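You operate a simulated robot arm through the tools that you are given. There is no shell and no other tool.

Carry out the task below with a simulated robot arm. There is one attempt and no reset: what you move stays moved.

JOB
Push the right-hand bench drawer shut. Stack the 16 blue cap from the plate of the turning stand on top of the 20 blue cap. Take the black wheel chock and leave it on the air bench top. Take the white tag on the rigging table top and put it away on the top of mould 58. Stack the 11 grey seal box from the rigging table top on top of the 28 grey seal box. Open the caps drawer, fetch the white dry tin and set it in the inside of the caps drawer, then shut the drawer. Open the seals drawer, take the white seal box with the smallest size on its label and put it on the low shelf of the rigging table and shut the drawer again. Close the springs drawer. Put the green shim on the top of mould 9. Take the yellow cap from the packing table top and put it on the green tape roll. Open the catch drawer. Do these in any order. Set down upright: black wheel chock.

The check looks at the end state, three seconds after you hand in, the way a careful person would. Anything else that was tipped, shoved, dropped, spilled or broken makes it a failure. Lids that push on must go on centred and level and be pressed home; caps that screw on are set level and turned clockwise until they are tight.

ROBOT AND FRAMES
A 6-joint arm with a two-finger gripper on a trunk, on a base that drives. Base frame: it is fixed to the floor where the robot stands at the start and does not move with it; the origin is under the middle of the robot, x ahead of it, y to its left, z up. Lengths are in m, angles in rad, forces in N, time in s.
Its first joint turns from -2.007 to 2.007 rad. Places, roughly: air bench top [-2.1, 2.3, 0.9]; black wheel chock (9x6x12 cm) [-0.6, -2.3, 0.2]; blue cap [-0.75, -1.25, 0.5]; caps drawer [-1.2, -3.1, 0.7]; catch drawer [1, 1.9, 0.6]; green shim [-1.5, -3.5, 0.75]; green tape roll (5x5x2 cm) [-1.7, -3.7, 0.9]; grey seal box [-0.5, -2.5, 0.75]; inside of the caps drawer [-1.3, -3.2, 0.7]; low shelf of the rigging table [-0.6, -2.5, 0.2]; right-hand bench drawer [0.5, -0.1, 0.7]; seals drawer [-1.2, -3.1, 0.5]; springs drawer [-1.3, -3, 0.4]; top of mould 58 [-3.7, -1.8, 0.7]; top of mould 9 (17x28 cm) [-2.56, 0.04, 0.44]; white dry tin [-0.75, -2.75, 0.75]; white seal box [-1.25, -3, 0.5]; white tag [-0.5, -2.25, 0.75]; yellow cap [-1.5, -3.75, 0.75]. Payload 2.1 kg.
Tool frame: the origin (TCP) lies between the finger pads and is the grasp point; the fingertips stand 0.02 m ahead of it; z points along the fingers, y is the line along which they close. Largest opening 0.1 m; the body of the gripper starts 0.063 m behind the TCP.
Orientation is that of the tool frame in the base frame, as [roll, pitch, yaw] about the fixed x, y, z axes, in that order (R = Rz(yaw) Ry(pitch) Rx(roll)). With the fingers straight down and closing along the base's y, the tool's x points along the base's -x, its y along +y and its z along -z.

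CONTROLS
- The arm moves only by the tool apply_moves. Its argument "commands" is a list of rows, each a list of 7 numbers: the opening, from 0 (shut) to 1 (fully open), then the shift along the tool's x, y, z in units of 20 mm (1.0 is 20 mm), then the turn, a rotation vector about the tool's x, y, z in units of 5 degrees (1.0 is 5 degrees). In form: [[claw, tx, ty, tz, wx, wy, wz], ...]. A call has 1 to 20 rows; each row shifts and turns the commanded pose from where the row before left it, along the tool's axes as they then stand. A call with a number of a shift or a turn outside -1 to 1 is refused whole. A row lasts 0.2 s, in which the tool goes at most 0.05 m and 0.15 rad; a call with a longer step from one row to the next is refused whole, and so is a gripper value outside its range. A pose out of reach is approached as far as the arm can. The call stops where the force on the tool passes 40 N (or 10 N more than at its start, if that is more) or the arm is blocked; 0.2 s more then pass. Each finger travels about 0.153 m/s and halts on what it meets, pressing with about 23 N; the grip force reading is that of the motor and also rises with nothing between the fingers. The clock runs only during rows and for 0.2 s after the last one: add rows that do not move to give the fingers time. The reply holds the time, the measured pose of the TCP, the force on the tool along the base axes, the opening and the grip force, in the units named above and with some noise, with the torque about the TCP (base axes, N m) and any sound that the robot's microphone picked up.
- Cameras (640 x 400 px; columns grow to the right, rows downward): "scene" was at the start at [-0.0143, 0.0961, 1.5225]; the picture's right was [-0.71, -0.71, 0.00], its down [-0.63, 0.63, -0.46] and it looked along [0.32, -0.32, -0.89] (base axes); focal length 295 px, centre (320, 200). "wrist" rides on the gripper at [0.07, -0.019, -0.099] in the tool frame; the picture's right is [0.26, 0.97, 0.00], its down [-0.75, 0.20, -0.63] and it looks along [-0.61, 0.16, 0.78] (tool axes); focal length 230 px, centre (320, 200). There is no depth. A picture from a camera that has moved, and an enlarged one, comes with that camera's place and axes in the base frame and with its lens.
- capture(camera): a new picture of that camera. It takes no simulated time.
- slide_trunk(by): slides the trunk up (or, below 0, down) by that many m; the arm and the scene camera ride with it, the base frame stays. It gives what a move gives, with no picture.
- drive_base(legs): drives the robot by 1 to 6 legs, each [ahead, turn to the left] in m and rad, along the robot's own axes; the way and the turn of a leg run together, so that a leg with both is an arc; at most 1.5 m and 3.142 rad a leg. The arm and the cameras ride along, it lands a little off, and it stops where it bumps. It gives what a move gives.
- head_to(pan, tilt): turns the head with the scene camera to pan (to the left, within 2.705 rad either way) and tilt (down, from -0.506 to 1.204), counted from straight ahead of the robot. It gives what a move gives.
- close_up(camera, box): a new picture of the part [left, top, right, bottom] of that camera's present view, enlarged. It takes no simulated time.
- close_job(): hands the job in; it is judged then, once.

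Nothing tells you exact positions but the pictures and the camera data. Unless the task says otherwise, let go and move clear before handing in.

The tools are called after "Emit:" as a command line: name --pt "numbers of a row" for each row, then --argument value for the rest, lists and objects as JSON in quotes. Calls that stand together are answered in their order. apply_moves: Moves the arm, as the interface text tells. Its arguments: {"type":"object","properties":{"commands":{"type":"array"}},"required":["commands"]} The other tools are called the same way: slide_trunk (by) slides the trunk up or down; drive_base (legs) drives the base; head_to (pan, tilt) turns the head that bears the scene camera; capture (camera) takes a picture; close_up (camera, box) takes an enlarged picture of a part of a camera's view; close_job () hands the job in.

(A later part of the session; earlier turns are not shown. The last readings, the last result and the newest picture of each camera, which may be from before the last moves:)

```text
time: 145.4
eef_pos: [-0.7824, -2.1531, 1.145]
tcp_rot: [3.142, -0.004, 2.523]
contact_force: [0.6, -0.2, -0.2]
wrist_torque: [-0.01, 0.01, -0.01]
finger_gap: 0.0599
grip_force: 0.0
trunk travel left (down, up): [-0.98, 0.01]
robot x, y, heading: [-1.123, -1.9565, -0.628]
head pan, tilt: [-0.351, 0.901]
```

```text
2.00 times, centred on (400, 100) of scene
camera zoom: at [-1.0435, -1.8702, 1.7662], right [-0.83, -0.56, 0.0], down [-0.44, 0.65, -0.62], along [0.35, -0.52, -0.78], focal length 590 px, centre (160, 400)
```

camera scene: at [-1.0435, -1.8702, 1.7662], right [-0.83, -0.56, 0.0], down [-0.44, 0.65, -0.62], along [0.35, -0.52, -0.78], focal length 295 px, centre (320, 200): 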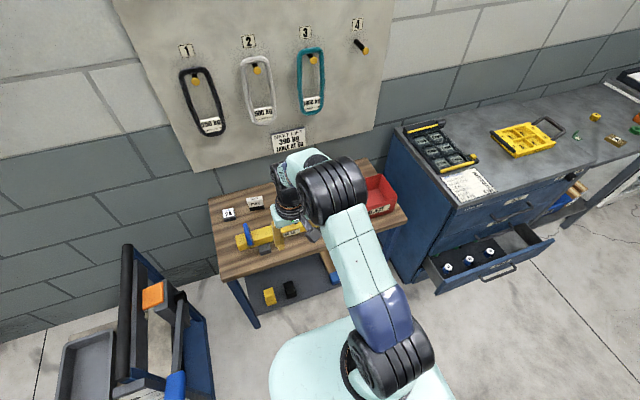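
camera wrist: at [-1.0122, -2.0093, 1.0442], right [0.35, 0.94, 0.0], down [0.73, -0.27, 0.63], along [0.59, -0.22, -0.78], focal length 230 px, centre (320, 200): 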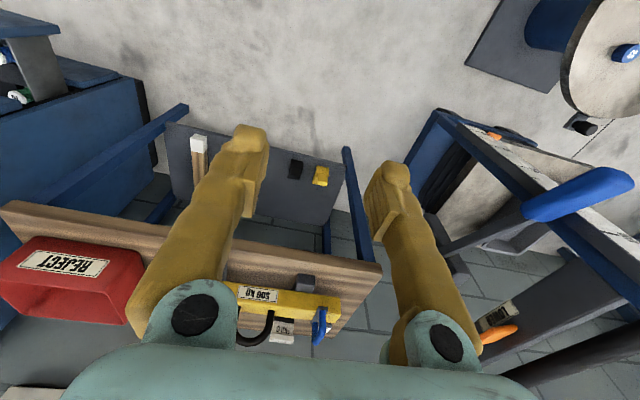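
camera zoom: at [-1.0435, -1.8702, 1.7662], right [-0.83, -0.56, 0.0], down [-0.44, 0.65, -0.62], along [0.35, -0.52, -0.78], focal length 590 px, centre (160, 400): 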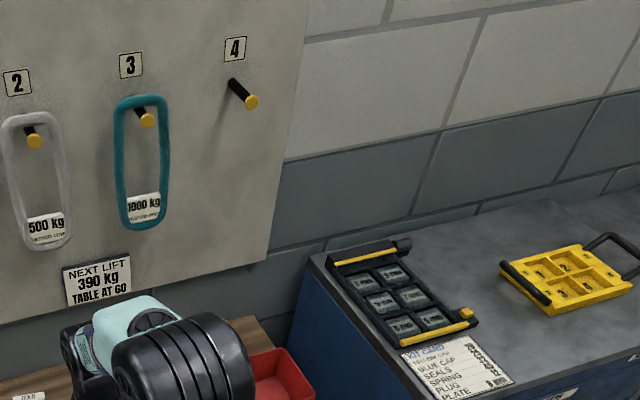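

The arm is blocking the view of the red box. I'll shift about 0.45 m to the right to look from another angle.

Emit:
drive_base --legs '[[-0.05, 0], [0, -1.571], [0.45, 0], [0, 1.571]]'

Emit:
head_to --pan 0.15 --tilt 0.95

Emit:
capture --camera "scene"

Emit:
head_to --pan -0.7 --tilt 0.85

Emit:
capture --camera "scene"

```text
time: 156.3
eef_pos: [-1.08, -2.4776, 1.1449]
tcp_rot: [-3.14, -0.001, 2.546]
contact_force: [-0.4, 1.3, -0.2]
wrist_torque: [0.0, 0.02, -0.01]
finger_gap: 0.0598
grip_force: 0.0
trunk travel left (down, up): [-0.98, 0.01]
robot x, y, heading: [-1.4234, -2.2866, -0.605]
head pan, tilt: [-0.351, 0.901]
```

```text
time: 157.2
eef_pos: [-1.081, -2.4788, 1.1457]
tcp_rot: [-3.141, 0.001, 2.544]
contact_force: [0.0, 0.5, 0.7]
wrist_torque: [0.0, -0.02, 0.03]
finger_gap: 0.0602
grip_force: 0.1
trunk travel left (down, up): [-0.98, 0.01]
robot x, y, heading: [-1.425, -2.2911, -0.608]
head pan, tilt: [0.15, 0.949]
```

```text
taken
camera scene: at [-1.3275, -2.1713, 1.7626], right [-0.44, -0.9, 0.0], down [-0.73, 0.36, -0.58], along [0.52, -0.26, -0.81], focal length 295 px, centre (320, 200)
```

scene: 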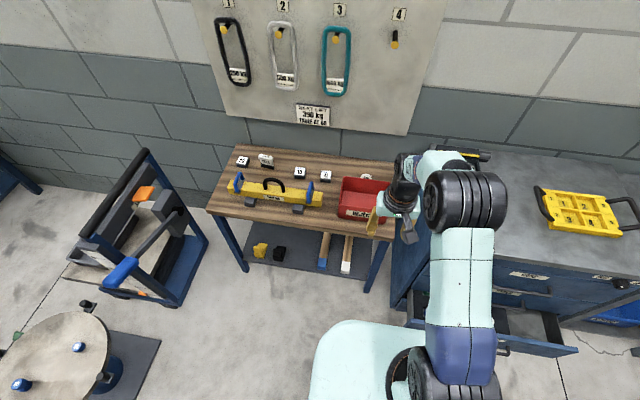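

```text
time: 158.4
eef_pos: [-1.0793, -2.4778, 1.144]
tcp_rot: [3.141, 0.001, 2.546]
contact_force: [0.2, 0.1, 0.5]
wrist_torque: [-0.03, 0.0, -0.05]
finger_gap: 0.0601
grip_force: 0.1
trunk travel left (down, up): [-0.98, 0.01]
robot x, y, heading: [-1.4257, -2.285, -0.602]
head pan, tilt: [-0.7, 0.85]
```

```text
taken
camera scene: at [-1.3718, -2.2146, 1.77], right [-0.96, -0.26, 0.0], down [-0.2, 0.72, -0.66], along [0.17, -0.64, -0.75], focal length 295 px, centre (320, 200)
```

scene: 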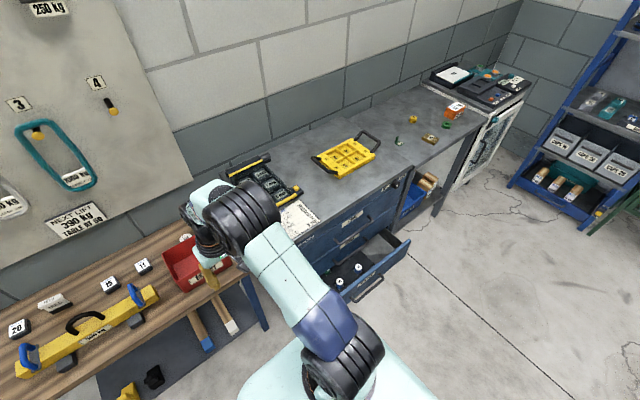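

Something white shows just behind the red box in both views. I'll zoom in on it.

Emit:
close_up --camera "scene" --box '[120, 220, 280, 320]'

Emit:
head_to --pan 0.15 --tilt 0.95

Emit:
close_up --camera "scene" --box '[220, 140, 420, 260]'

Emit:
close_up --camera "scene" --box '[500, 160, 640, 330]'

```text
4.00 times, centred on (200, 270) of scene
camera zoom: at [-1.3718, -2.2146, 1.77], right [-0.96, -0.26, 0.0], down [-0.2, 0.72, -0.66], along [0.17, -0.64, -0.75], focal length 1180 px, centre (800, -80)
```

zoom: 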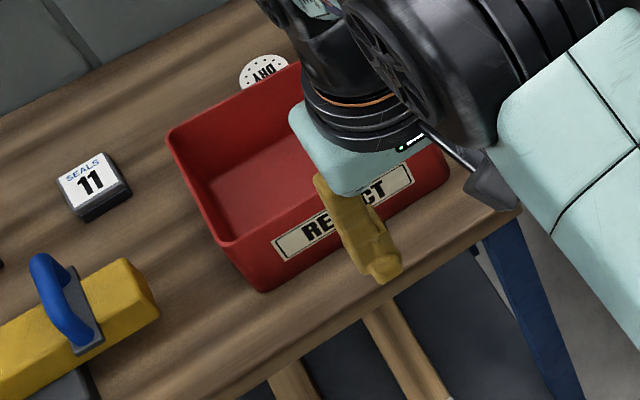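

```text
time: 159.6
eef_pos: [-1.0803, -2.4783, 1.1453]
tcp_rot: [-3.141, 0.001, 2.547]
contact_force: [0.3, 0.0, -0.5]
wrist_torque: [-0.01, 0.0, -0.01]
finger_gap: 0.0597
grip_force: 0.0
trunk travel left (down, up): [-0.98, 0.01]
robot x, y, heading: [-1.4276, -2.2894, -0.603]
head pan, tilt: [0.15, 0.949]
```

```text
3.20 times, centred on (320, 200) of scene
camera zoom: at [-1.3274, -2.1713, 1.7626], right [-0.44, -0.9, 0.0], down [-0.73, 0.36, -0.58], along [0.52, -0.26, -0.81], focal length 944 px, centre (320, 200)
```

zoom: 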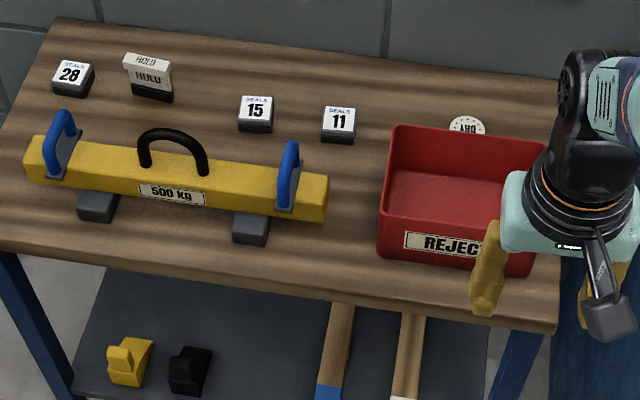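

```text
2.35 times, centred on (570, 245) of scene
camera zoom: at [-1.3274, -2.1713, 1.7626], right [-0.44, -0.9, 0.0], down [-0.73, 0.36, -0.58], along [0.52, -0.26, -0.81], focal length 694 px, centre (-268, 94)
```

zoom: 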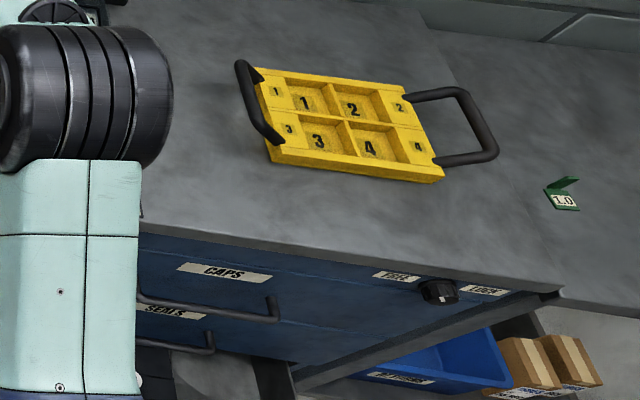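

The DRY tin stands right behind the red box. To know how close I can get to tables, I'll turn the wrist around so its camera looks back at my own base.

Emit:
apply_moves --pt "0.6 0 0 0 0 0 1" --pt "0.6 0 0 0 0 0 1" --pt "0.6 0 0 0 0 0 1" --pt "0.6 0 0 0 0 0 1" --pt "0.6 0 0 0 0 0 1" --pt "0.6 0 0 0 0 0 1" --pt "0.6 0 0 0 0 0 1" --pt "0.6 0 0 0 0 0 1" --pt "0.6 0 0 0 0 0 1" --pt "0.6 0 0 0 0 0 1" --pt "0.6 0 0 0 0 0 1" --pt "0.6 0 0 0 0 0 1" --pt "0.6 0 0 0 0 0 1" --pt "0.6 0 0 0 0 0 1" --pt "0.6 0 0 0 0 0 1" --pt "0.6 0 0 0 0 0 1" --pt "0.6 0 0 0 0 0 1" --pt "0.6 0 0 0 0 0 1"

Emit:
capture --camera "wrist"

Emit:
apply_moves --pt "0.6 0 0 0 0 0 1" --pt "0.6 0 0 0 0 0 1" --pt "0.6 0 0 0 0 0 1" --pt "0.6 0 0 0 0 0 1" --pt "0.6 0 0 0 0 0 1" --pt "0.6 0 0 0 0 0 1" --pt "0.6 0 0 0 0 0 1" --pt "0.6 0 0 0 0 0 1" --pt "0.6 0 0 0 0 0 1" --pt "0.6 0 0 0 0 0 1" --pt "0.6 0 0 0 0 0 1" --pt "0.6 0 0 0 0 0 1"

Emit:
capture --camera "wrist"

```text
time: 163.4
eef_pos: [-1.0814, -2.4787, 1.1441]
tcp_rot: [-3.14, -0.001, 0.974]
contact_force: [-0.5, 0.2, 0.3]
wrist_torque: [-0.03, 0.02, 0.02]
finger_gap: 0.0603
grip_force: 0.1
trunk travel left (down, up): [-0.98, 0.01]
robot x, y, heading: [-1.426, -2.2907, -0.605]
head pan, tilt: [0.15, 0.949]
```

```text
taken
camera wrist: at [-1.0567, -2.4098, 1.2433], right [0.94, -0.33, 0.0], down [-0.26, -0.73, 0.63], along [-0.21, -0.59, -0.78], focal length 230 px, centre (320, 200)
```

wrist: 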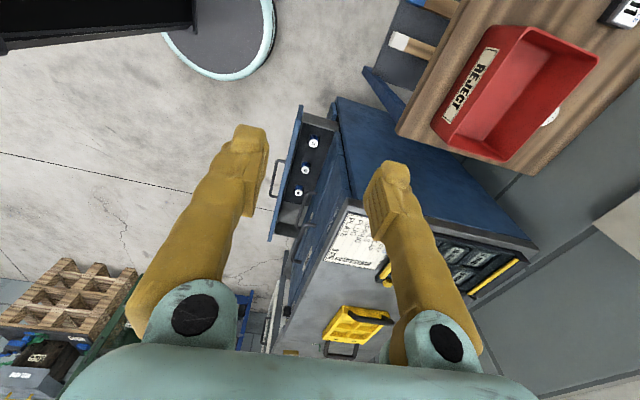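

```text
time: 166.0
eef_pos: [-1.0802, -2.4771, 1.1449]
tcp_rot: [-3.141, -0.001, -0.074]
contact_force: [-0.2, -0.1, 0.4]
wrist_torque: [-0.04, -0.03, 0.01]
finger_gap: 0.0601
grip_force: 0.1
trunk travel left (down, up): [-0.98, 0.01]
robot x, y, heading: [-1.4238, -2.291, -0.602]
head pan, tilt: [0.15, 0.949]
```

```text
taken
camera wrist: at [-1.009, -2.4637, 1.2444], right [0.19, -0.98, 0.0], down [-0.76, -0.14, 0.63], along [-0.62, -0.12, -0.78], focal length 230 px, centre (320, 200)
```

wrist: 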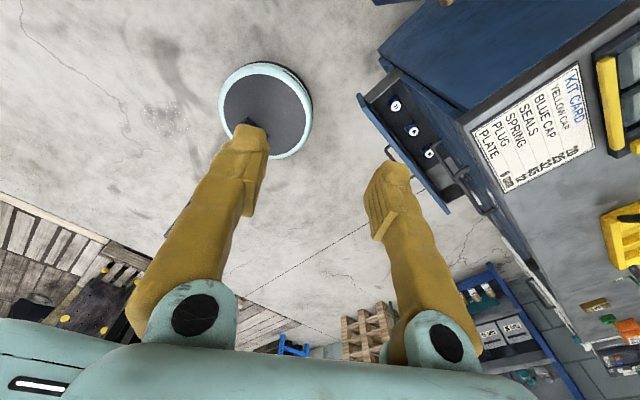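

My base is a low round disc of about 0.22 m radius. I'll zoom to estimate how tall it is and where the column stands.

Emit:
close_up --camera "wrist" --box '[190, 40, 340, 180]'

Emit:
apply_moves --pt "0.6 0 0 0 0 0 1" --pt "0.6 0 0 0 0 0 1" --pt "0.6 0 0 0 0 0 1" --pt "0.6 0 0 0 0 0 1" --pt "0.6 0 0 0 0 0 1" --pt "0.6 0 0 0 0 0 1"

Emit:
capture --camera "wrist"

```text
2.86 times, centred on (265, 110) of wrist
camera zoom: at [-1.009, -2.4637, 1.2444], right [0.19, -0.98, 0.0], down [-0.76, -0.14, 0.63], along [-0.62, -0.12, -0.78], focal length 657 px, centre (477, 457)
```

zoom: 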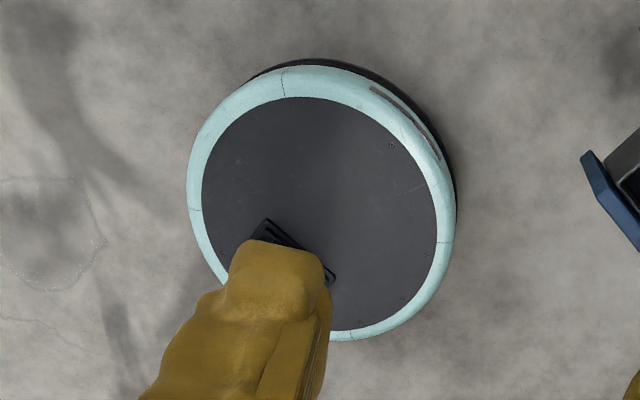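

```text
time: 167.4
eef_pos: [-1.1224, -2.5262, 1.14]
tcp_rot: [-3.119, -0.003, -0.585]
contact_force: [0.7, 0.7, -1.4]
wrist_torque: [0.04, 0.0, 0.0]
finger_gap: 0.0599
grip_force: 0.1
out of reach, approached as far as the arm can: row 4, 5, 6
trunk travel left (down, up): [-0.98, 0.01]
robot x, y, heading: [-1.4276, -2.2899, -0.605]
head pan, tilt: [0.15, 0.949]
```

```text
taken
camera wrist: at [-1.055, -2.5515, 1.2398], right [-0.32, -0.95, -0.02], down [-0.75, 0.24, 0.62], along [-0.59, 0.21, -0.78], focal length 230 px, centre (320, 200)
```

wrist: 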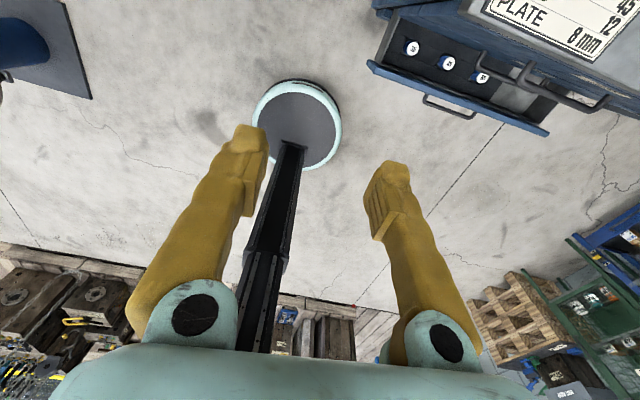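

The base disc is about 0.22 m in radius and 0.12 m high, with the column at its rear, so I can come within about 0.23 m of shelves. I'll turn the wrist back to its normal direction.

Emit:
apply_moves --pt "0.6 0 0 0 0 0 -1" --pt "0.6 0 0 0 0 0 -1" --pt "0.6 0 0 0 0 0 -1" --pt "0.6 0 0 0 0 0 -1" --pt "0.6 0 0 0 0 0 -1" --pt "0.6 0 0 0 0 0 -1" --pt "0.6 0 0 0 0 0 -1" --pt "0.6 0 0 0 0 0 -1" --pt "0.6 0 0 0 0 0 -1" --pt "0.6 0 0 0 0 0 -1" --pt "0.6 0 0 0 0 0 -1" --pt "0.6 0 0 0 0 0 -1" --pt "0.6 0 0 0 0 0 -1" --pt "0.6 0 0 0 0 0 -1" --pt "0.6 0 0 0 0 0 -1" --pt "0.6 0 0 0 0 0 -1" --pt "0.6 0 0 0 0 0 -1" --pt "0.6 0 0 0 0 0 -1"

Emit:
apply_moves --pt "0.6 0 0 0 0 0 -1" --pt "0.6 0 0 0 0 0 -1" --pt "0.6 0 0 0 0 0 -1" --pt "0.6 0 0 0 0 0 -1" --pt "0.6 0 0 0 0 0 -1" --pt "0.6 0 0 0 0 0 -1" --pt "0.6 0 0 0 0 0 -1" --pt "0.6 0 0 0 0 0 -1" --pt "0.6 0 0 0 0 0 -1" --pt "0.6 0 0 0 0 0 -1" --pt "0.6 0 0 0 0 0 -1" --pt "0.6 0 0 0 0 0 -1" --pt "0.6 0 0 0 0 0 -1" --pt "0.6 0 0 0 0 0 -1" --pt "0.6 0 0 0 0 0 -1" --pt "0.6 0 0 0 0 0 -1" --pt "0.6 0 0 0 0 0 -1" --pt "0.6 0 0 0 0 0 -1"

Emit:
capture --camera "wrist"

```text
time: 171.2
eef_pos: [-1.1213, -2.5273, 1.1389]
tcp_rot: [3.14, 0.0, 0.975]
contact_force: [0.1, -0.6, -0.3]
wrist_torque: [0.0, -0.02, -0.03]
finger_gap: 0.0601
grip_force: 0.0
trunk travel left (down, up): [-0.98, 0.01]
robot x, y, heading: [-1.4239, -2.2925, -0.601]
head pan, tilt: [0.15, 0.949]
```

```text
time: 175.0
eef_pos: [-1.1221, -2.5274, 1.1386]
tcp_rot: [-3.142, 0.001, 2.548]
contact_force: [0.1, -0.5, -0.4]
wrist_torque: [0.01, 0.0, 0.0]
finger_gap: 0.0601
grip_force: 0.1
trunk travel left (down, up): [-0.98, 0.01]
robot x, y, heading: [-1.4225, -2.2899, -0.604]
head pan, tilt: [0.15, 0.949]
```

```text
taken
camera wrist: at [-1.1897, -2.5023, 1.2393], right [0.33, 0.94, 0.0], down [0.73, -0.25, 0.63], along [0.59, -0.21, -0.78], focal length 230 px, centre (320, 200)
```

wrist: 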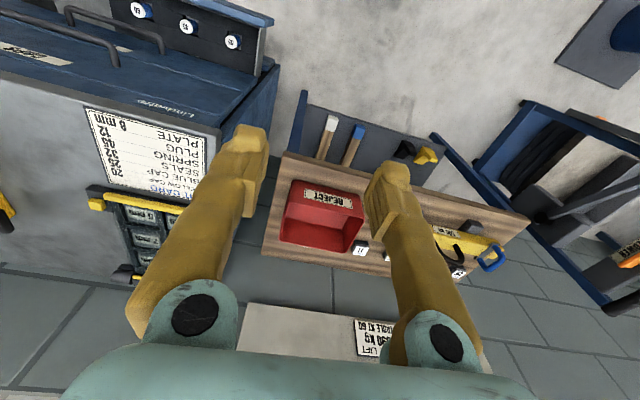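

The wrist is back. Next I'll close the springs drawer: I'll move in front of the cabinet (about 0.53 m to my right) and look at the drawer fronts and the FREE/LOCK knob.

Emit:
drive_base --legs '[[-0.15, 0], [0, -1.571], [0.53, 0], [0, 1.571]]'

Emit:
head_to --pan 0 --tilt 0.9

Emit:
capture --camera "scene"

Emit:
slide_trunk --by -0.4

Emit:
capture --camera "scene"

```text
time: 186.8
eef_pos: [-1.5724, -2.8865, 1.1393]
tcp_rot: [-3.139, 0.0, 2.526]
contact_force: [1.2, 0.0, 0.5]
wrist_torque: [0.02, 0.01, 0.01]
finger_gap: 0.0603
grip_force: 0.0
trunk travel left (down, up): [-0.98, 0.01]
robot x, y, heading: [-1.8723, -2.6444, -0.627]
head pan, tilt: [0.15, 0.949]
```

```text
time: 187.5
eef_pos: [-1.5705, -2.8877, 1.1389]
tcp_rot: [-3.141, 0.0, 2.527]
contact_force: [-0.6, 0.6, -0.8]
wrist_torque: [-0.02, 0.0, 0.0]
finger_gap: 0.06
grip_force: 0.0
trunk travel left (down, up): [-0.98, 0.01]
robot x, y, heading: [-1.868, -2.6434, -0.627]
head pan, tilt: [0.0, 0.901]
```

```text
taken
camera scene: at [-1.7732, -2.5389, 1.7662], right [-0.58, -0.81, 0.0], down [-0.64, 0.46, -0.62], along [0.5, -0.36, -0.78], focal length 295 px, centre (320, 200)
```

scene: 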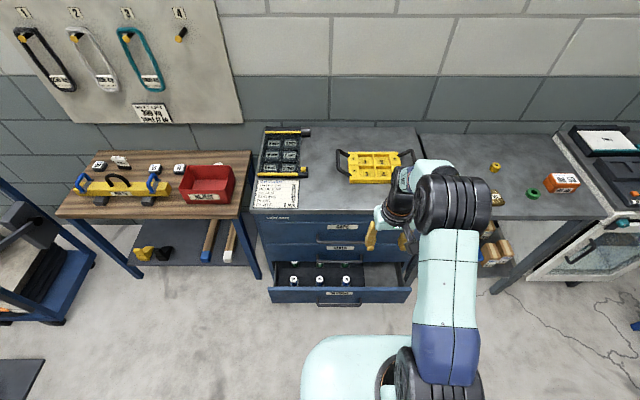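

```text
time: 191.3
eef_pos: [-1.5712, -2.8872, 0.7407]
tcp_rot: [3.14, -0.001, 2.526]
contact_force: [-0.3, -1.0, 1.2]
wrist_torque: [0.0, 0.0, 0.01]
finger_gap: 0.0601
grip_force: 0.0
trunk travel left (down, up): [-0.58, 0.41]
robot x, y, heading: [-1.8703, -2.6434, -0.627]
head pan, tilt: [0.0, 0.901]
```

```text
taken
camera scene: at [-1.7732, -2.5388, 1.3662], right [-0.59, -0.81, 0.0], down [-0.64, 0.46, -0.62], along [0.5, -0.36, -0.78], focal length 295 px, centre (320, 200)
```

scene: 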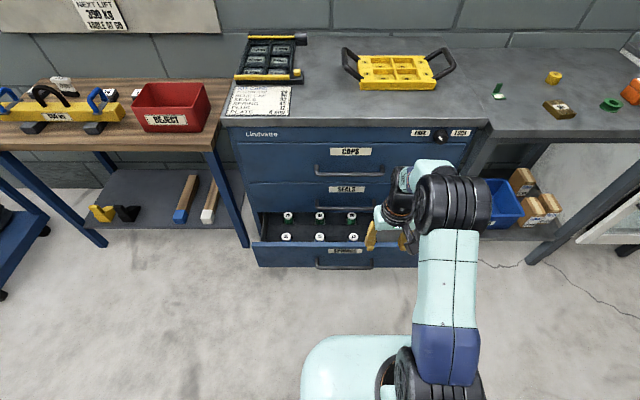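

Now I'm facing the cabinet. I'll zoom in on the knob and drawer handles.

Emit:
close_up --camera "scene" --box '[396, 115, 492, 155]'

Emit:
close_up --camera "scene" --box '[220, 120, 480, 280]'

```text
6.67 times, centred on (444, 135) of scene
camera zoom: at [-1.7732, -2.5388, 1.3662], right [-0.59, -0.81, 0.0], down [-0.64, 0.46, -0.62], along [0.5, -0.36, -0.78], focal length 1966 px, centre (-507, 633)
```

zoom: 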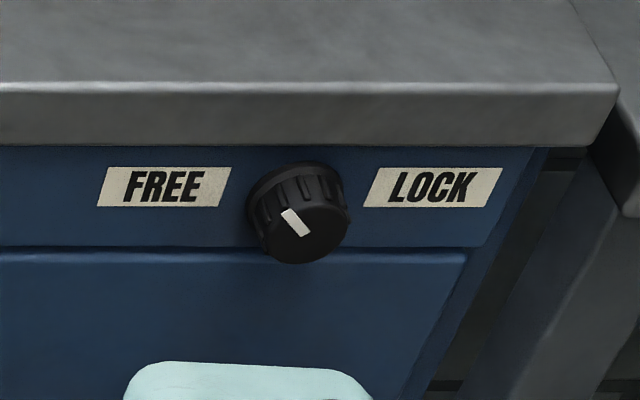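

```text
2.46 times, centred on (350, 200) of scene
camera zoom: at [-1.7732, -2.5388, 1.3662], right [-0.59, -0.81, 0.0], down [-0.64, 0.46, -0.62], along [0.5, -0.36, -0.78], focal length 726 px, centre (246, 200)
```

zoom: 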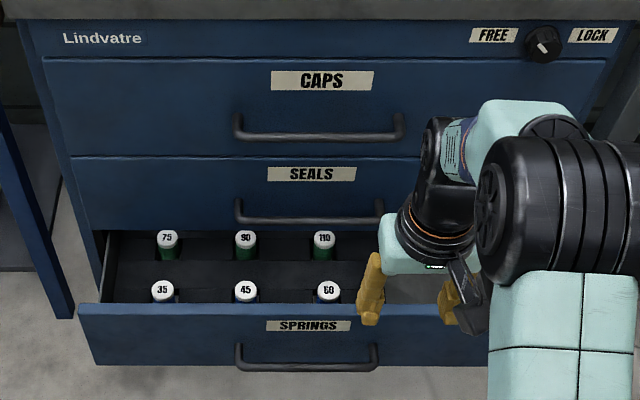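

The knob points to FREE, good. The springs handle is at about e1 0.50, z 0.41; I'll close the fingers, tilt the tool 45° forward and line up before lowering.

Emit:
apply_moves --pt "0 0 0.9 0 0 -1 0" --pt "0 0 0.9 0 0 -1 0" --pt "0 0 0.9 0 0 -1 0" --pt "0 0 0.9 0 0 -1 0" --pt "0 0 0 0 0 -1 0" --pt "0 0 0 0 0 -1 0" --pt "0 0 0 0 0 -1 0" --pt "0 0 0 0 0 -1 0" --pt "0 0 0 0 0 -1 0"

Emit:
capture --camera "scene"

Emit:
capture --camera "wrist"

```text
time: 193.3
eef_pos: [-1.5388, -2.8394, 0.7386]
tcp_rot: [-3.067, 0.612, 2.542]
contact_force: [-0.9, 0.6, -0.2]
wrist_torque: [-0.01, 0.01, -0.02]
finger_gap: 0.0001
grip_force: 22.5
out of reach, approached as far as the arm can: row 5, 6, 7
trunk travel left (down, up): [-0.58, 0.41]
robot x, y, heading: [-1.8709, -2.6413, -0.626]
head pan, tilt: [0.0, 0.901]
```

```text
taken
camera scene: at [-1.7731, -2.5387, 1.3662], right [-0.59, -0.81, 0.0], down [-0.64, 0.46, -0.62], along [0.5, -0.36, -0.78], focal length 295 px, centre (320, 200)
```

scene: 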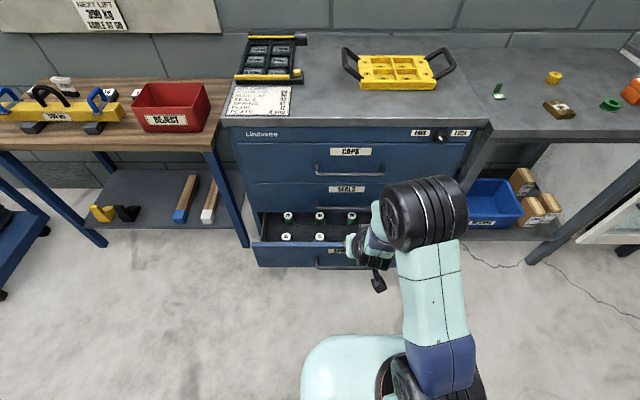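

```text
taken
camera wrist: at [-1.6399, -2.7836, 0.7811], right [0.4, 0.89, -0.21], down [0.35, 0.06, 0.93], along [0.84, -0.45, -0.29], focal length 230 px, centre (320, 200)
```

wrist: 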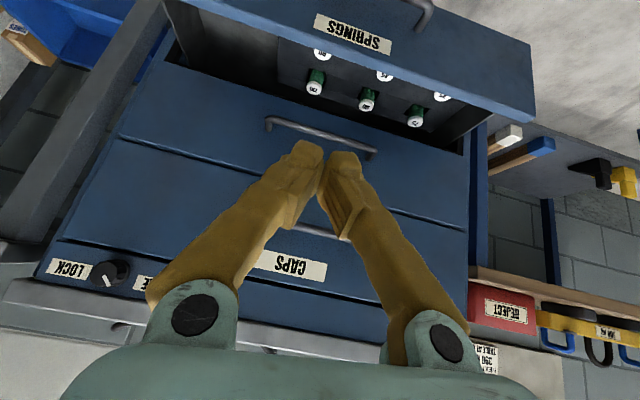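

Emit:
apply_moves --pt "0 0 0 0 0 0 0" --pt "0 0 0 0 0 0 0"

```text
time: 193.9
eef_pos: [-1.5381, -2.8393, 0.7388]
tcp_rot: [-3.066, 0.612, 2.541]
contact_force: [0.4, 0.0, 0.3]
wrist_torque: [0.04, 0.0, 0.0]
finger_gap: 0.0
grip_force: 22.8
trunk travel left (down, up): [-0.58, 0.41]
robot x, y, heading: [-1.8695, -2.6453, -0.625]
head pan, tilt: [0.0, 0.901]
```

Tilt settled at about 35°, which is enough. I'll lower to handle height and check before pushing.

Emit:
slide_trunk --by -0.325

Emit:
capture --camera "scene"

Emit:
capture --camera "wrist"

```text
time: 197.2
eef_pos: [-1.539, -2.8399, 0.4146]
tcp_rot: [-3.067, 0.613, 2.543]
contact_force: [-1.7, 0.4, 0.5]
wrist_torque: [-0.01, -0.01, 0.0]
finger_gap: 0.0
grip_force: 22.8
trunk travel left (down, up): [-0.255, 0.735]
robot x, y, heading: [-1.8683, -2.6434, -0.629]
head pan, tilt: [0.0, 0.901]
```

```text
taken
camera scene: at [-1.7732, -2.5388, 1.0412], right [-0.59, -0.81, 0.0], down [-0.64, 0.46, -0.62], along [0.5, -0.36, -0.78], focal length 295 px, centre (320, 200)
```

scene: 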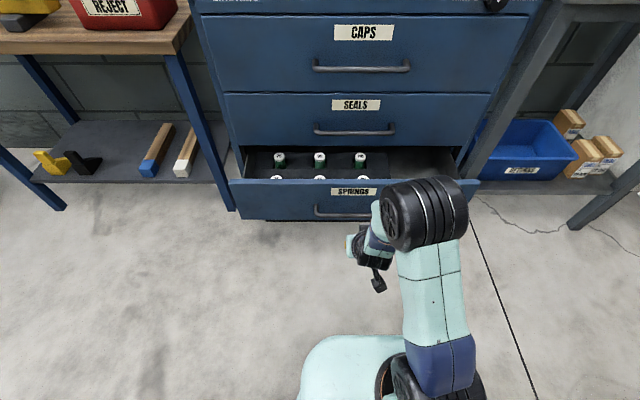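

```text
taken
camera wrist: at [-1.6399, -2.7837, 0.4562], right [0.4, 0.89, -0.21], down [0.36, 0.06, 0.93], along [0.84, -0.45, -0.29], focal length 230 px, centre (320, 200)
```

wrist: 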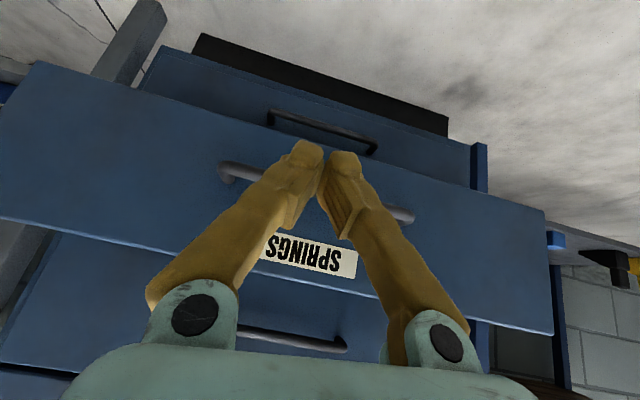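

The fingertips line up with the springs drawer handle. I'll drive forward to push it shut, in steps.

Emit:
drive_base --legs '[[0.15, 0]]'

Emit:
drive_base --legs '[[0.08, 0]]'

Emit:
capture --camera "scene"

Emit:
capture --camera "wrist"

```text
time: 198.5
eef_pos: [-1.4154, -2.9249, 0.4143]
tcp_rot: [-3.066, 0.612, 2.547]
contact_force: [0.7, 0.3, -0.2]
wrist_torque: [0.0, -0.02, 0.01]
finger_gap: 0.0
grip_force: 23.1
trunk travel left (down, up): [-0.255, 0.735]
robot x, y, heading: [-1.7479, -2.7355, -0.618]
head pan, tilt: [0.0, 0.901]
```

```text
time: 199.6
eef_pos: [-1.3505, -2.9706, 0.4144]
tcp_rot: [-3.068, 0.613, 2.548]
contact_force: [-0.2, 0.2, 0.0]
wrist_torque: [0.01, 0.0, 0.0]
finger_gap: 0.0
grip_force: 29.3
trunk travel left (down, up): [-0.255, 0.735]
robot x, y, heading: [-1.6817, -2.7795, -0.619]
head pan, tilt: [0.0, 0.901]
```

```text
taken
camera scene: at [-1.5873, -2.6718, 1.0412], right [-0.58, -0.82, 0.0], down [-0.64, 0.45, -0.62], along [0.51, -0.36, -0.78], focal length 295 px, centre (320, 200)
```

scene: 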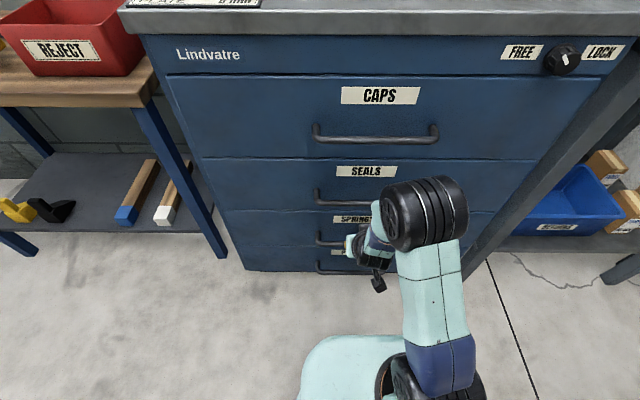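

```text
taken
camera wrist: at [-1.4522, -2.9158, 0.4562], right [0.4, 0.89, -0.21], down [0.36, 0.06, 0.93], along [0.85, -0.44, -0.29], focal length 230 px, centre (320, 200)
```

wrist: 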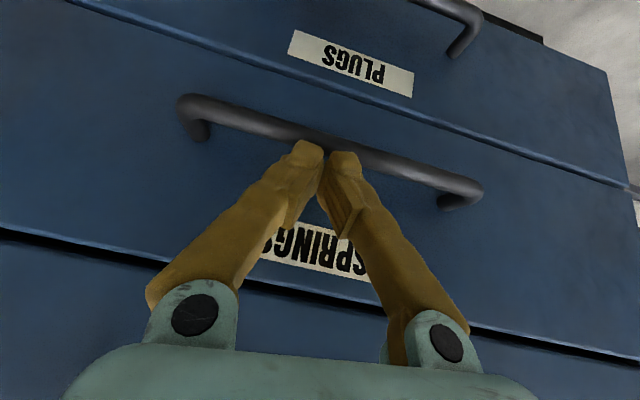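

The springs drawer looks nearly flush. One more nudge until I feel the stop.

Emit:
drive_base --legs '[[0.03, 0]]'

Emit:
close_up --camera "scene" --box '[160, 140, 480, 290]'

```text
time: 200.4
eef_pos: [-1.3264, -2.9881, 0.4145]
tcp_rot: [-3.067, 0.612, 2.552]
contact_force: [-1.0, 2.1, -0.6]
wrist_torque: [0.0, 0.03, -0.01]
finger_gap: 0.0002
grip_force: 29.4
trunk travel left (down, up): [-0.255, 0.735]
robot x, y, heading: [-1.6558, -2.7965, -0.619]
head pan, tilt: [0.0, 0.901]
```

```text
2.00 times, centred on (320, 215) of scene
camera zoom: at [-1.5629, -2.6891, 1.0411], right [-0.58, -0.82, 0.0], down [-0.64, 0.45, -0.62], along [0.51, -0.36, -0.78], focal length 590 px, centre (320, 170)
```

zoom: 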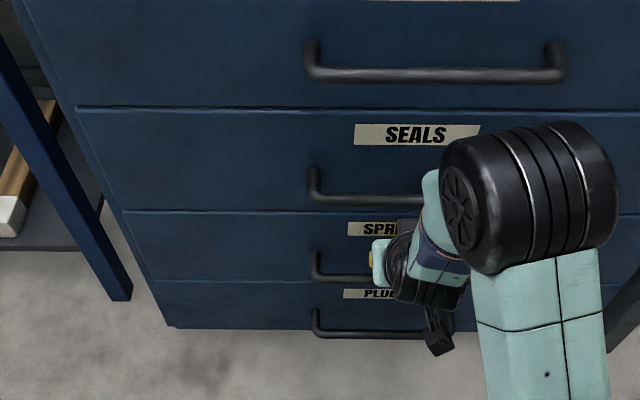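

Emit:
drive_base --legs '[[0.03, 0]]'

Emit:
capture --camera "scene"

Emit:
capture --camera "wrist"

```text
time: 201.2
eef_pos: [-1.3257, -2.9885, 0.4099]
tcp_rot: [-3.067, 0.587, 2.553]
contact_force: [-6.4, 3.5, 3.6]
wrist_torque: [0.03, -0.02, 0.02]
finger_gap: 0.0061
grip_force: 29.3
trunk travel left (down, up): [-0.255, 0.735]
robot x, y, heading: [-1.6465, -2.7976, -0.62]
head pan, tilt: [0.0, 0.901]
stopped in leg 1: the force on the tool passed its limit at 56 N (the readings are from after the stop); the commanded pose is now the measured one
```

```text
taken
camera scene: at [-1.5575, -2.693, 1.041], right [-0.58, -0.82, 0.0], down [-0.64, 0.45, -0.62], along [0.51, -0.36, -0.78], focal length 295 px, centre (320, 200)
```

scene: 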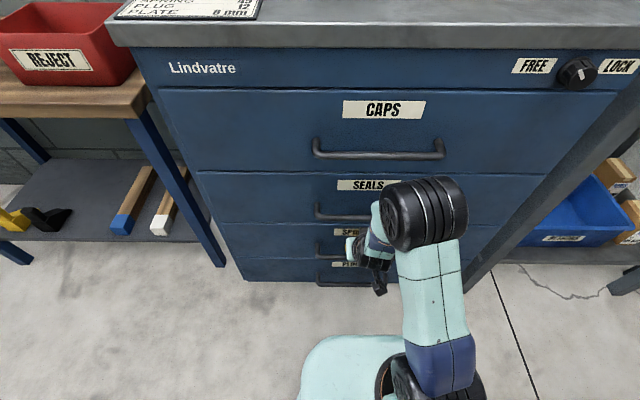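

```text
taken
camera wrist: at [-1.4266, -2.9339, 0.4549], right [0.39, 0.9, -0.2], down [0.37, 0.05, 0.93], along [0.84, -0.44, -0.32], focal length 230 px, centre (320, 200)
```

wrist: 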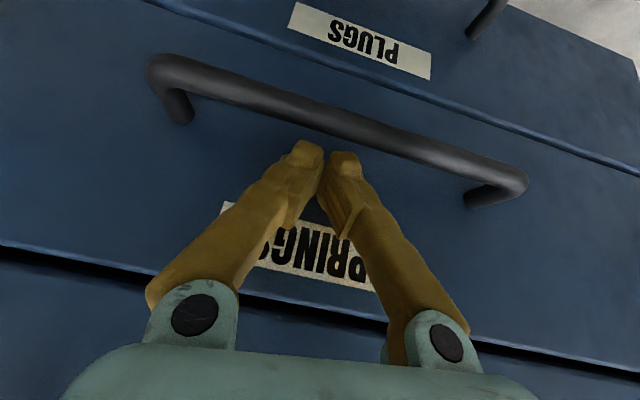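

The springs drawer is shut. Next I'll back off, rise to the CAPS handle (z≈0.74) and roll the wrist 90° so the fingers can grip the bar from above and in front.

Emit:
drive_base --legs '[[-0.13, 0]]'

Emit:
slide_trunk --by 0.35

Emit:
apply_moves --pt "0.3 0 0 0 0 0 1" --pt "0.3 0 0 0 0 0 1" --pt "0.3 0 0 0 0 0 1" --pt "0.3 0 0 0 0 0 1" --pt "0.3 0 0 0 0 0 1" --pt "0.3 0 0 0 0 0 1" --pt "0.3 0 0 0 0 0 1" --pt "0.3 0 0 0 0 0 1" --pt "0.3 0 0 0 0 0 1" --pt "0.3 0 0 0 0 0 1" --pt "0.3 0 0 0 0 0 1" --pt "0.3 0 0 0 0 0 1" --pt "0.3 0 0 0 0 0 1" --pt "0.3 0 0 0 0 0 1" --pt "0.3 0 0 0 0 0 1" --pt "0.3 0 0 0 0 0 1" --pt "0.3 0 0 0 0 0 1" --pt "0.3 0 0 0 0 0 1"

Emit:
capture --camera "wrist"

Emit:
capture --camera "scene"

```text
time: 202.4
eef_pos: [-1.4282, -2.9175, 0.4104]
tcp_rot: [-3.066, 0.589, 2.551]
contact_force: [0.6, 0.3, -0.6]
wrist_torque: [-0.01, -0.02, -0.02]
finger_gap: 0.0002
grip_force: 29.6
trunk travel left (down, up): [-0.255, 0.735]
robot x, y, heading: [-1.7521, -2.726, -0.617]
head pan, tilt: [0.0, 0.901]
```

```text
time: 205.9
eef_pos: [-1.4279, -2.9166, 0.7598]
tcp_rot: [-3.066, 0.588, 2.55]
contact_force: [0.3, 0.3, 0.5]
wrist_torque: [0.01, -0.01, 0.01]
finger_gap: 0.0002
grip_force: 29.2
trunk travel left (down, up): [-0.605, 0.385]
robot x, y, heading: [-1.7548, -2.7234, -0.619]
head pan, tilt: [0.0, 0.901]
```

```text
time: 209.7
eef_pos: [-1.3758, -2.9205, 0.8352]
tcp_rot: [2.555, 0.059, 0.937]
contact_force: [0.0, 0.0, 0.4]
wrist_torque: [0.0, -0.02, -0.04]
finger_gap: 0.0302
grip_force: 0.1
out of reach, approached as far as the arm can: row 2, 3, 4, 5, 6, 7, 8, 9, 10, 11, 12, 13, 14, 15, 16, 17, 18
trunk travel left (down, up): [-0.605, 0.385]
robot x, y, heading: [-1.7558, -2.7274, -0.62]
head pan, tilt: [0.0, 0.901]
```

```text
taken
camera wrist: at [-1.389, -2.8191, 0.9036], right [0.82, -0.24, 0.52], down [-0.57, -0.46, 0.68], along [0.08, -0.85, -0.52], focal length 230 px, centre (320, 200)
```

wrist: 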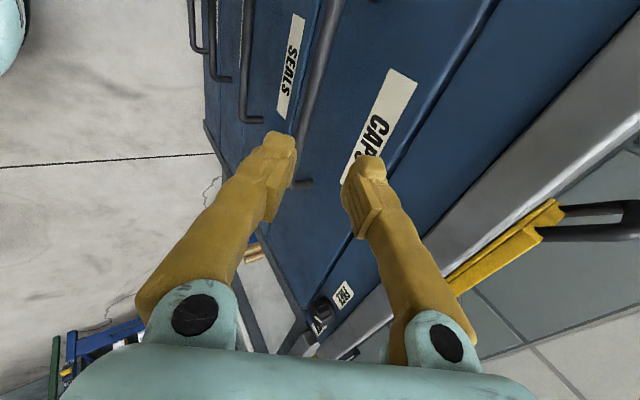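

```text
taken
camera scene: at [-1.6592, -2.6206, 1.3912], right [-0.58, -0.81, 0.0], down [-0.64, 0.45, -0.62], along [0.51, -0.36, -0.78], focal length 295 px, centre (320, 200)
```

scene: 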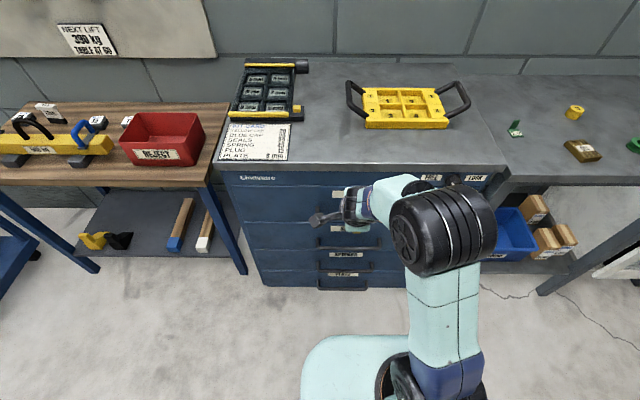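

The roll worked: the fingers now straddle along forward/up, tilted 34°. The CAPS handle lies about 0.11 m ahead along the tool axis; I'll approach part way and recheck.

Emit:
drive_base --legs '[[0.03, 0]]'

Emit:
slide_trunk --by -0.05

Emit:
capture --camera "wrist"

Emit:
close_up --camera "scene" --box '[260, 150, 480, 290]'

```text
time: 210.5
eef_pos: [-1.3518, -2.9381, 0.8352]
tcp_rot: [2.557, 0.064, 0.939]
contact_force: [0.4, 0.5, 0.6]
wrist_torque: [-0.01, 0.0, 0.03]
finger_gap: 0.0301
grip_force: 0.0
trunk travel left (down, up): [-0.605, 0.385]
robot x, y, heading: [-1.7304, -2.7455, -0.613]
head pan, tilt: [0.0, 0.901]
```

```text
time: 211.4
eef_pos: [-1.3506, -2.9385, 0.7851]
tcp_rot: [2.554, 0.063, 0.94]
contact_force: [-0.2, 0.2, 0.7]
wrist_torque: [-0.01, -0.02, 0.02]
finger_gap: 0.03
grip_force: 0.2
trunk travel left (down, up): [-0.555, 0.435]
robot x, y, heading: [-1.7296, -2.7419, -0.619]
head pan, tilt: [0.0, 0.901]
```

```text
taken
camera wrist: at [-1.3644, -2.8366, 0.8534], right [0.82, -0.24, 0.52], down [-0.57, -0.47, 0.68], along [0.08, -0.85, -0.52], focal length 230 px, centre (320, 200)
```

wrist: 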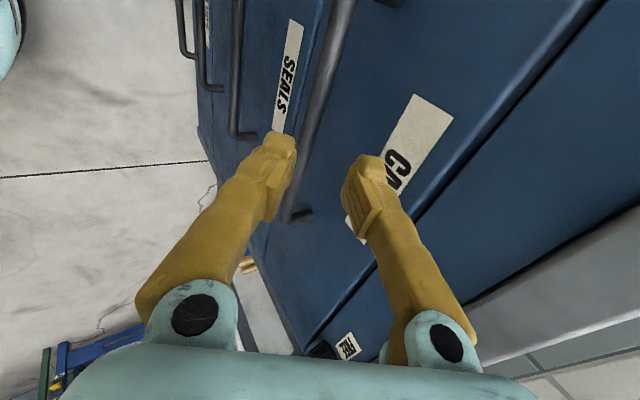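

```text
2.86 times, centred on (370, 220) of scene
camera zoom: at [-1.6346, -2.6382, 1.3411], right [-0.58, -0.82, 0.0], down [-0.64, 0.45, -0.62], along [0.51, -0.36, -0.78], focal length 843 px, centre (177, 143)
```

zoom: 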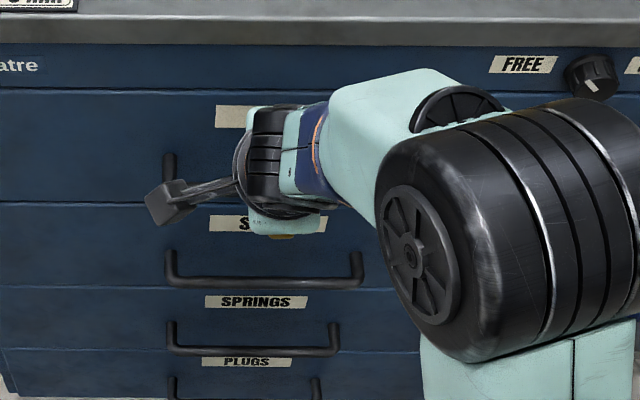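

Emit:
close_up --camera "wrist" --box '[220, 0, 420, 240]'

Emit:
head_to --pan -0.1 --tilt 0.6

Emit:
capture --camera "scene"

```text
1.67 times, centred on (320, 120) of wrist
camera zoom: at [-1.3644, -2.8366, 0.8534], right [0.82, -0.24, 0.52], down [-0.57, -0.47, 0.68], along [0.08, -0.85, -0.52], focal length 384 px, centre (320, 333)
```

zoom: 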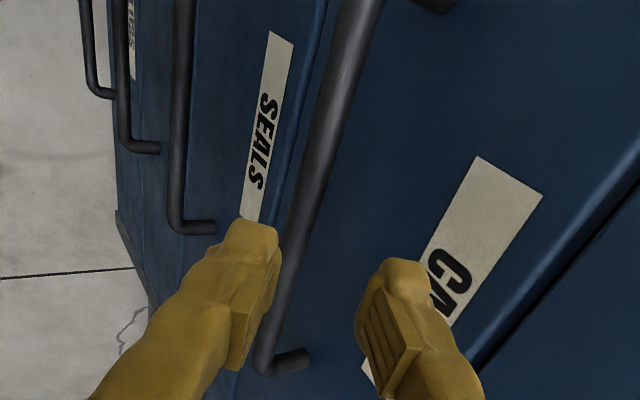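

```text
time: 212.2
eef_pos: [-1.3508, -2.9375, 0.7856]
tcp_rot: [2.556, 0.063, 0.938]
contact_force: [-0.3, -0.3, -0.4]
wrist_torque: [0.02, -0.02, 0.01]
finger_gap: 0.0297
grip_force: 0.1
trunk travel left (down, up): [-0.555, 0.435]
robot x, y, heading: [-1.7264, -2.7467, -0.618]
head pan, tilt: [-0.099, 0.6]
```

```text
taken
camera scene: at [-1.6294, -2.6525, 1.3659], right [-0.66, -0.75, 0.0], down [-0.43, 0.37, -0.82], along [0.62, -0.54, -0.57], focal length 295 px, centre (320, 200)
```

scene: 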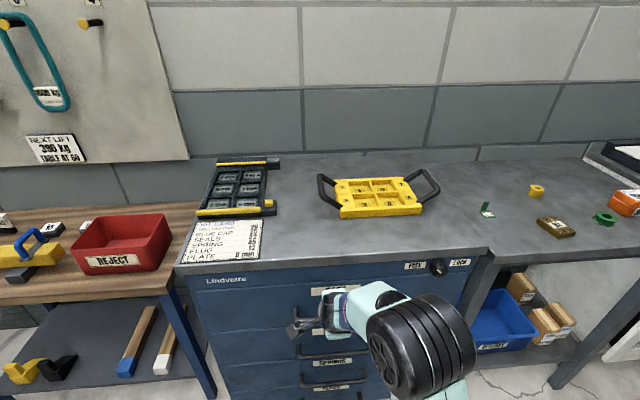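

The bar is about 73 mm ahead along the tool axis and 8 mm toward the rear finger. I'll try moving the arm along its tool axis.

Emit:
apply_moves --pt "0.32 0 -0.2 0.5 0 0 0" --pt "0.32 0 -0.2 0.5 0 0 0"

Emit:
close_up --camera "wrist" --box '[220, 0, 420, 240]'

```text
time: 212.8
eef_pos: [-1.3429, -2.9447, 0.7754]
tcp_rot: [2.561, 0.063, 0.942]
contact_force: [0.3, 0.5, -0.2]
wrist_torque: [0.02, -0.01, 0.02]
finger_gap: 0.0322
grip_force: 0.0
out of reach, approached as far as the arm can: row 1, 2
trunk travel left (down, up): [-0.555, 0.435]
robot x, y, heading: [-1.7348, -2.7433, -0.617]
head pan, tilt: [-0.099, 0.6]
```

```text
1.67 times, centred on (320, 120) of wrist
camera zoom: at [-1.3556, -2.8442, 0.8437], right [0.82, -0.24, 0.51], down [-0.56, -0.47, 0.68], along [0.07, -0.85, -0.52], focal length 384 px, centre (320, 333)
```

zoom: 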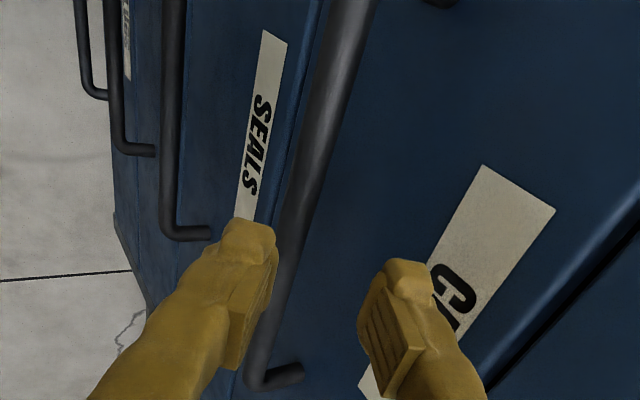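

The arm is at a limit in this pose, so I'll use trunk and base in small steps to slide the fingers diagonally onto the bar.

Emit:
slide_trunk --by -0.02

Emit:
drive_base --legs '[[0.012, 0]]'

Emit:
slide_trunk --by -0.016

Emit:
close_up --camera "wrist" --box '[220, 0, 420, 240]'

```text
time: 213.5
eef_pos: [-1.3434, -2.9454, 0.7548]
tcp_rot: [2.562, 0.064, 0.938]
contact_force: [0.1, 0.3, 0.2]
wrist_torque: [0.0, 0.01, 0.02]
finger_gap: 0.0321
grip_force: 0.0
trunk travel left (down, up): [-0.535, 0.455]
robot x, y, heading: [-1.7301, -2.7442, -0.617]
head pan, tilt: [-0.099, 0.6]
```

```text
time: 214.2
eef_pos: [-1.3328, -2.9515, 0.7549]
tcp_rot: [2.563, 0.062, 0.938]
contact_force: [1.0, -0.2, -0.4]
wrist_torque: [-0.01, 0.02, 0.02]
finger_gap: 0.0322
grip_force: 0.2
trunk travel left (down, up): [-0.535, 0.455]
robot x, y, heading: [-1.7161, -2.746, -0.62]
head pan, tilt: [-0.099, 0.6]
```

```text
time: 214.9
eef_pos: [-1.3332, -2.9507, 0.7398]
tcp_rot: [2.562, 0.062, 0.939]
contact_force: [-0.7, 0.3, -0.2]
wrist_torque: [0.02, -0.04, 0.0]
finger_gap: 0.0318
grip_force: 0.0
trunk travel left (down, up): [-0.519, 0.471]
robot x, y, heading: [-1.7232, -2.7503, -0.623]
head pan, tilt: [-0.099, 0.6]
```

```text
1.67 times, centred on (320, 120) of wrist
camera zoom: at [-1.3461, -2.8509, 0.8078], right [0.82, -0.24, 0.51], down [-0.56, -0.47, 0.68], along [0.07, -0.85, -0.52], focal length 384 px, centre (320, 333)
```

zoom: 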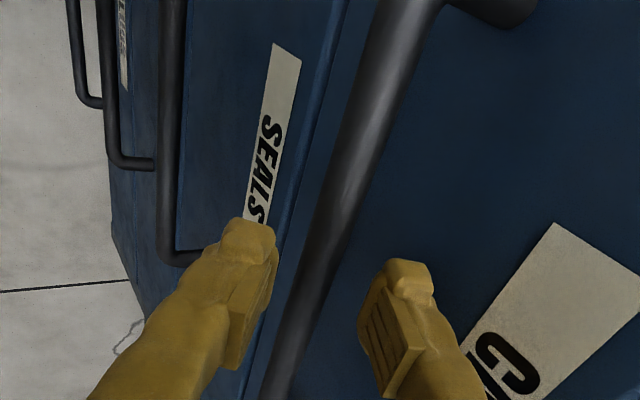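

The bar now lies centred between the fingers, about 25 mm ahead. I'll go the last bit diagonally and close.

Emit:
drive_base --legs '[[0.012, 0]]'

Emit:
slide_trunk --by -0.018

Emit:
capture --camera "wrist"

```text
time: 215.6
eef_pos: [-1.3253, -2.9588, 0.7401]
tcp_rot: [2.565, 0.064, 0.94]
contact_force: [-9.8, 10.3, -9.5]
wrist_torque: [0.24, 0.17, -0.18]
finger_gap: 0.0337
grip_force: 9.2
trunk travel left (down, up): [-0.519, 0.471]
robot x, y, heading: [-1.7073, -2.7599, -0.614]
head pan, tilt: [-0.099, 0.6]
```

```text
time: 216.3
eef_pos: [-1.3237, -2.9591, 0.72]
tcp_rot: [2.567, 0.063, 0.939]
contact_force: [0.2, 0.4, -0.9]
wrist_torque: [0.0, 0.0, 0.0]
finger_gap: 0.032
grip_force: 0.0
trunk travel left (down, up): [-0.501, 0.489]
robot x, y, heading: [-1.7085, -2.756, -0.621]
head pan, tilt: [-0.099, 0.6]
```

```text
taken
camera wrist: at [-1.3366, -2.8577, 0.7893], right [0.82, -0.24, 0.51], down [-0.56, -0.47, 0.68], along [0.07, -0.85, -0.52], focal length 230 px, centre (320, 200)
```

wrist: 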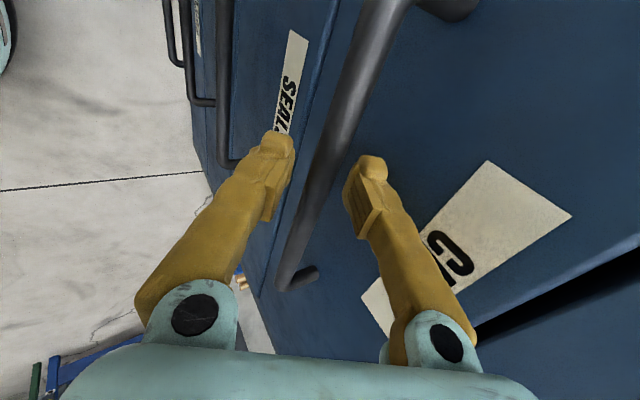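

The bar is between the fingers now. Closing on it.

Emit:
apply_moves --pt "0.05 0 0 0 0 0 0" --pt "0.05 0 0 0 0 0 0" --pt "0.05 0 0 0 0 0 0"

Emit:
capture --camera "wrist"

```text
time: 217.1
eef_pos: [-1.3239, -2.9583, 0.7197]
tcp_rot: [2.565, 0.062, 0.939]
contact_force: [-2.7, 0.7, -4.8]
wrist_torque: [-0.01, -0.05, -0.05]
finger_gap: 0.0085
grip_force: 2.3
trunk travel left (down, up): [-0.501, 0.489]
robot x, y, heading: [-1.708, -2.7536, -0.619]
head pan, tilt: [-0.099, 0.6]
```

```text
taken
camera wrist: at [-1.3367, -2.8576, 0.7891], right [0.83, -0.24, 0.51], down [-0.56, -0.47, 0.68], along [0.07, -0.85, -0.52], focal length 230 px, centre (320, 200)
```

wrist: 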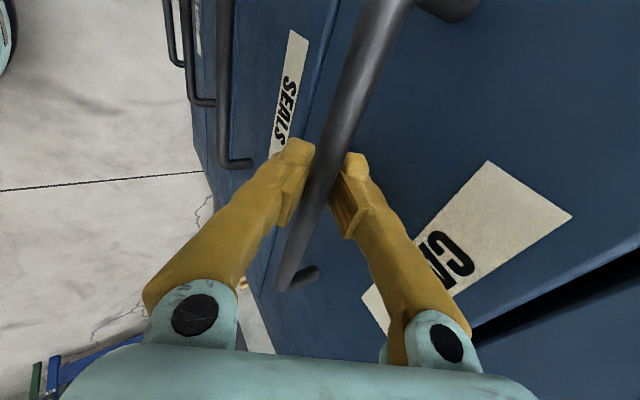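

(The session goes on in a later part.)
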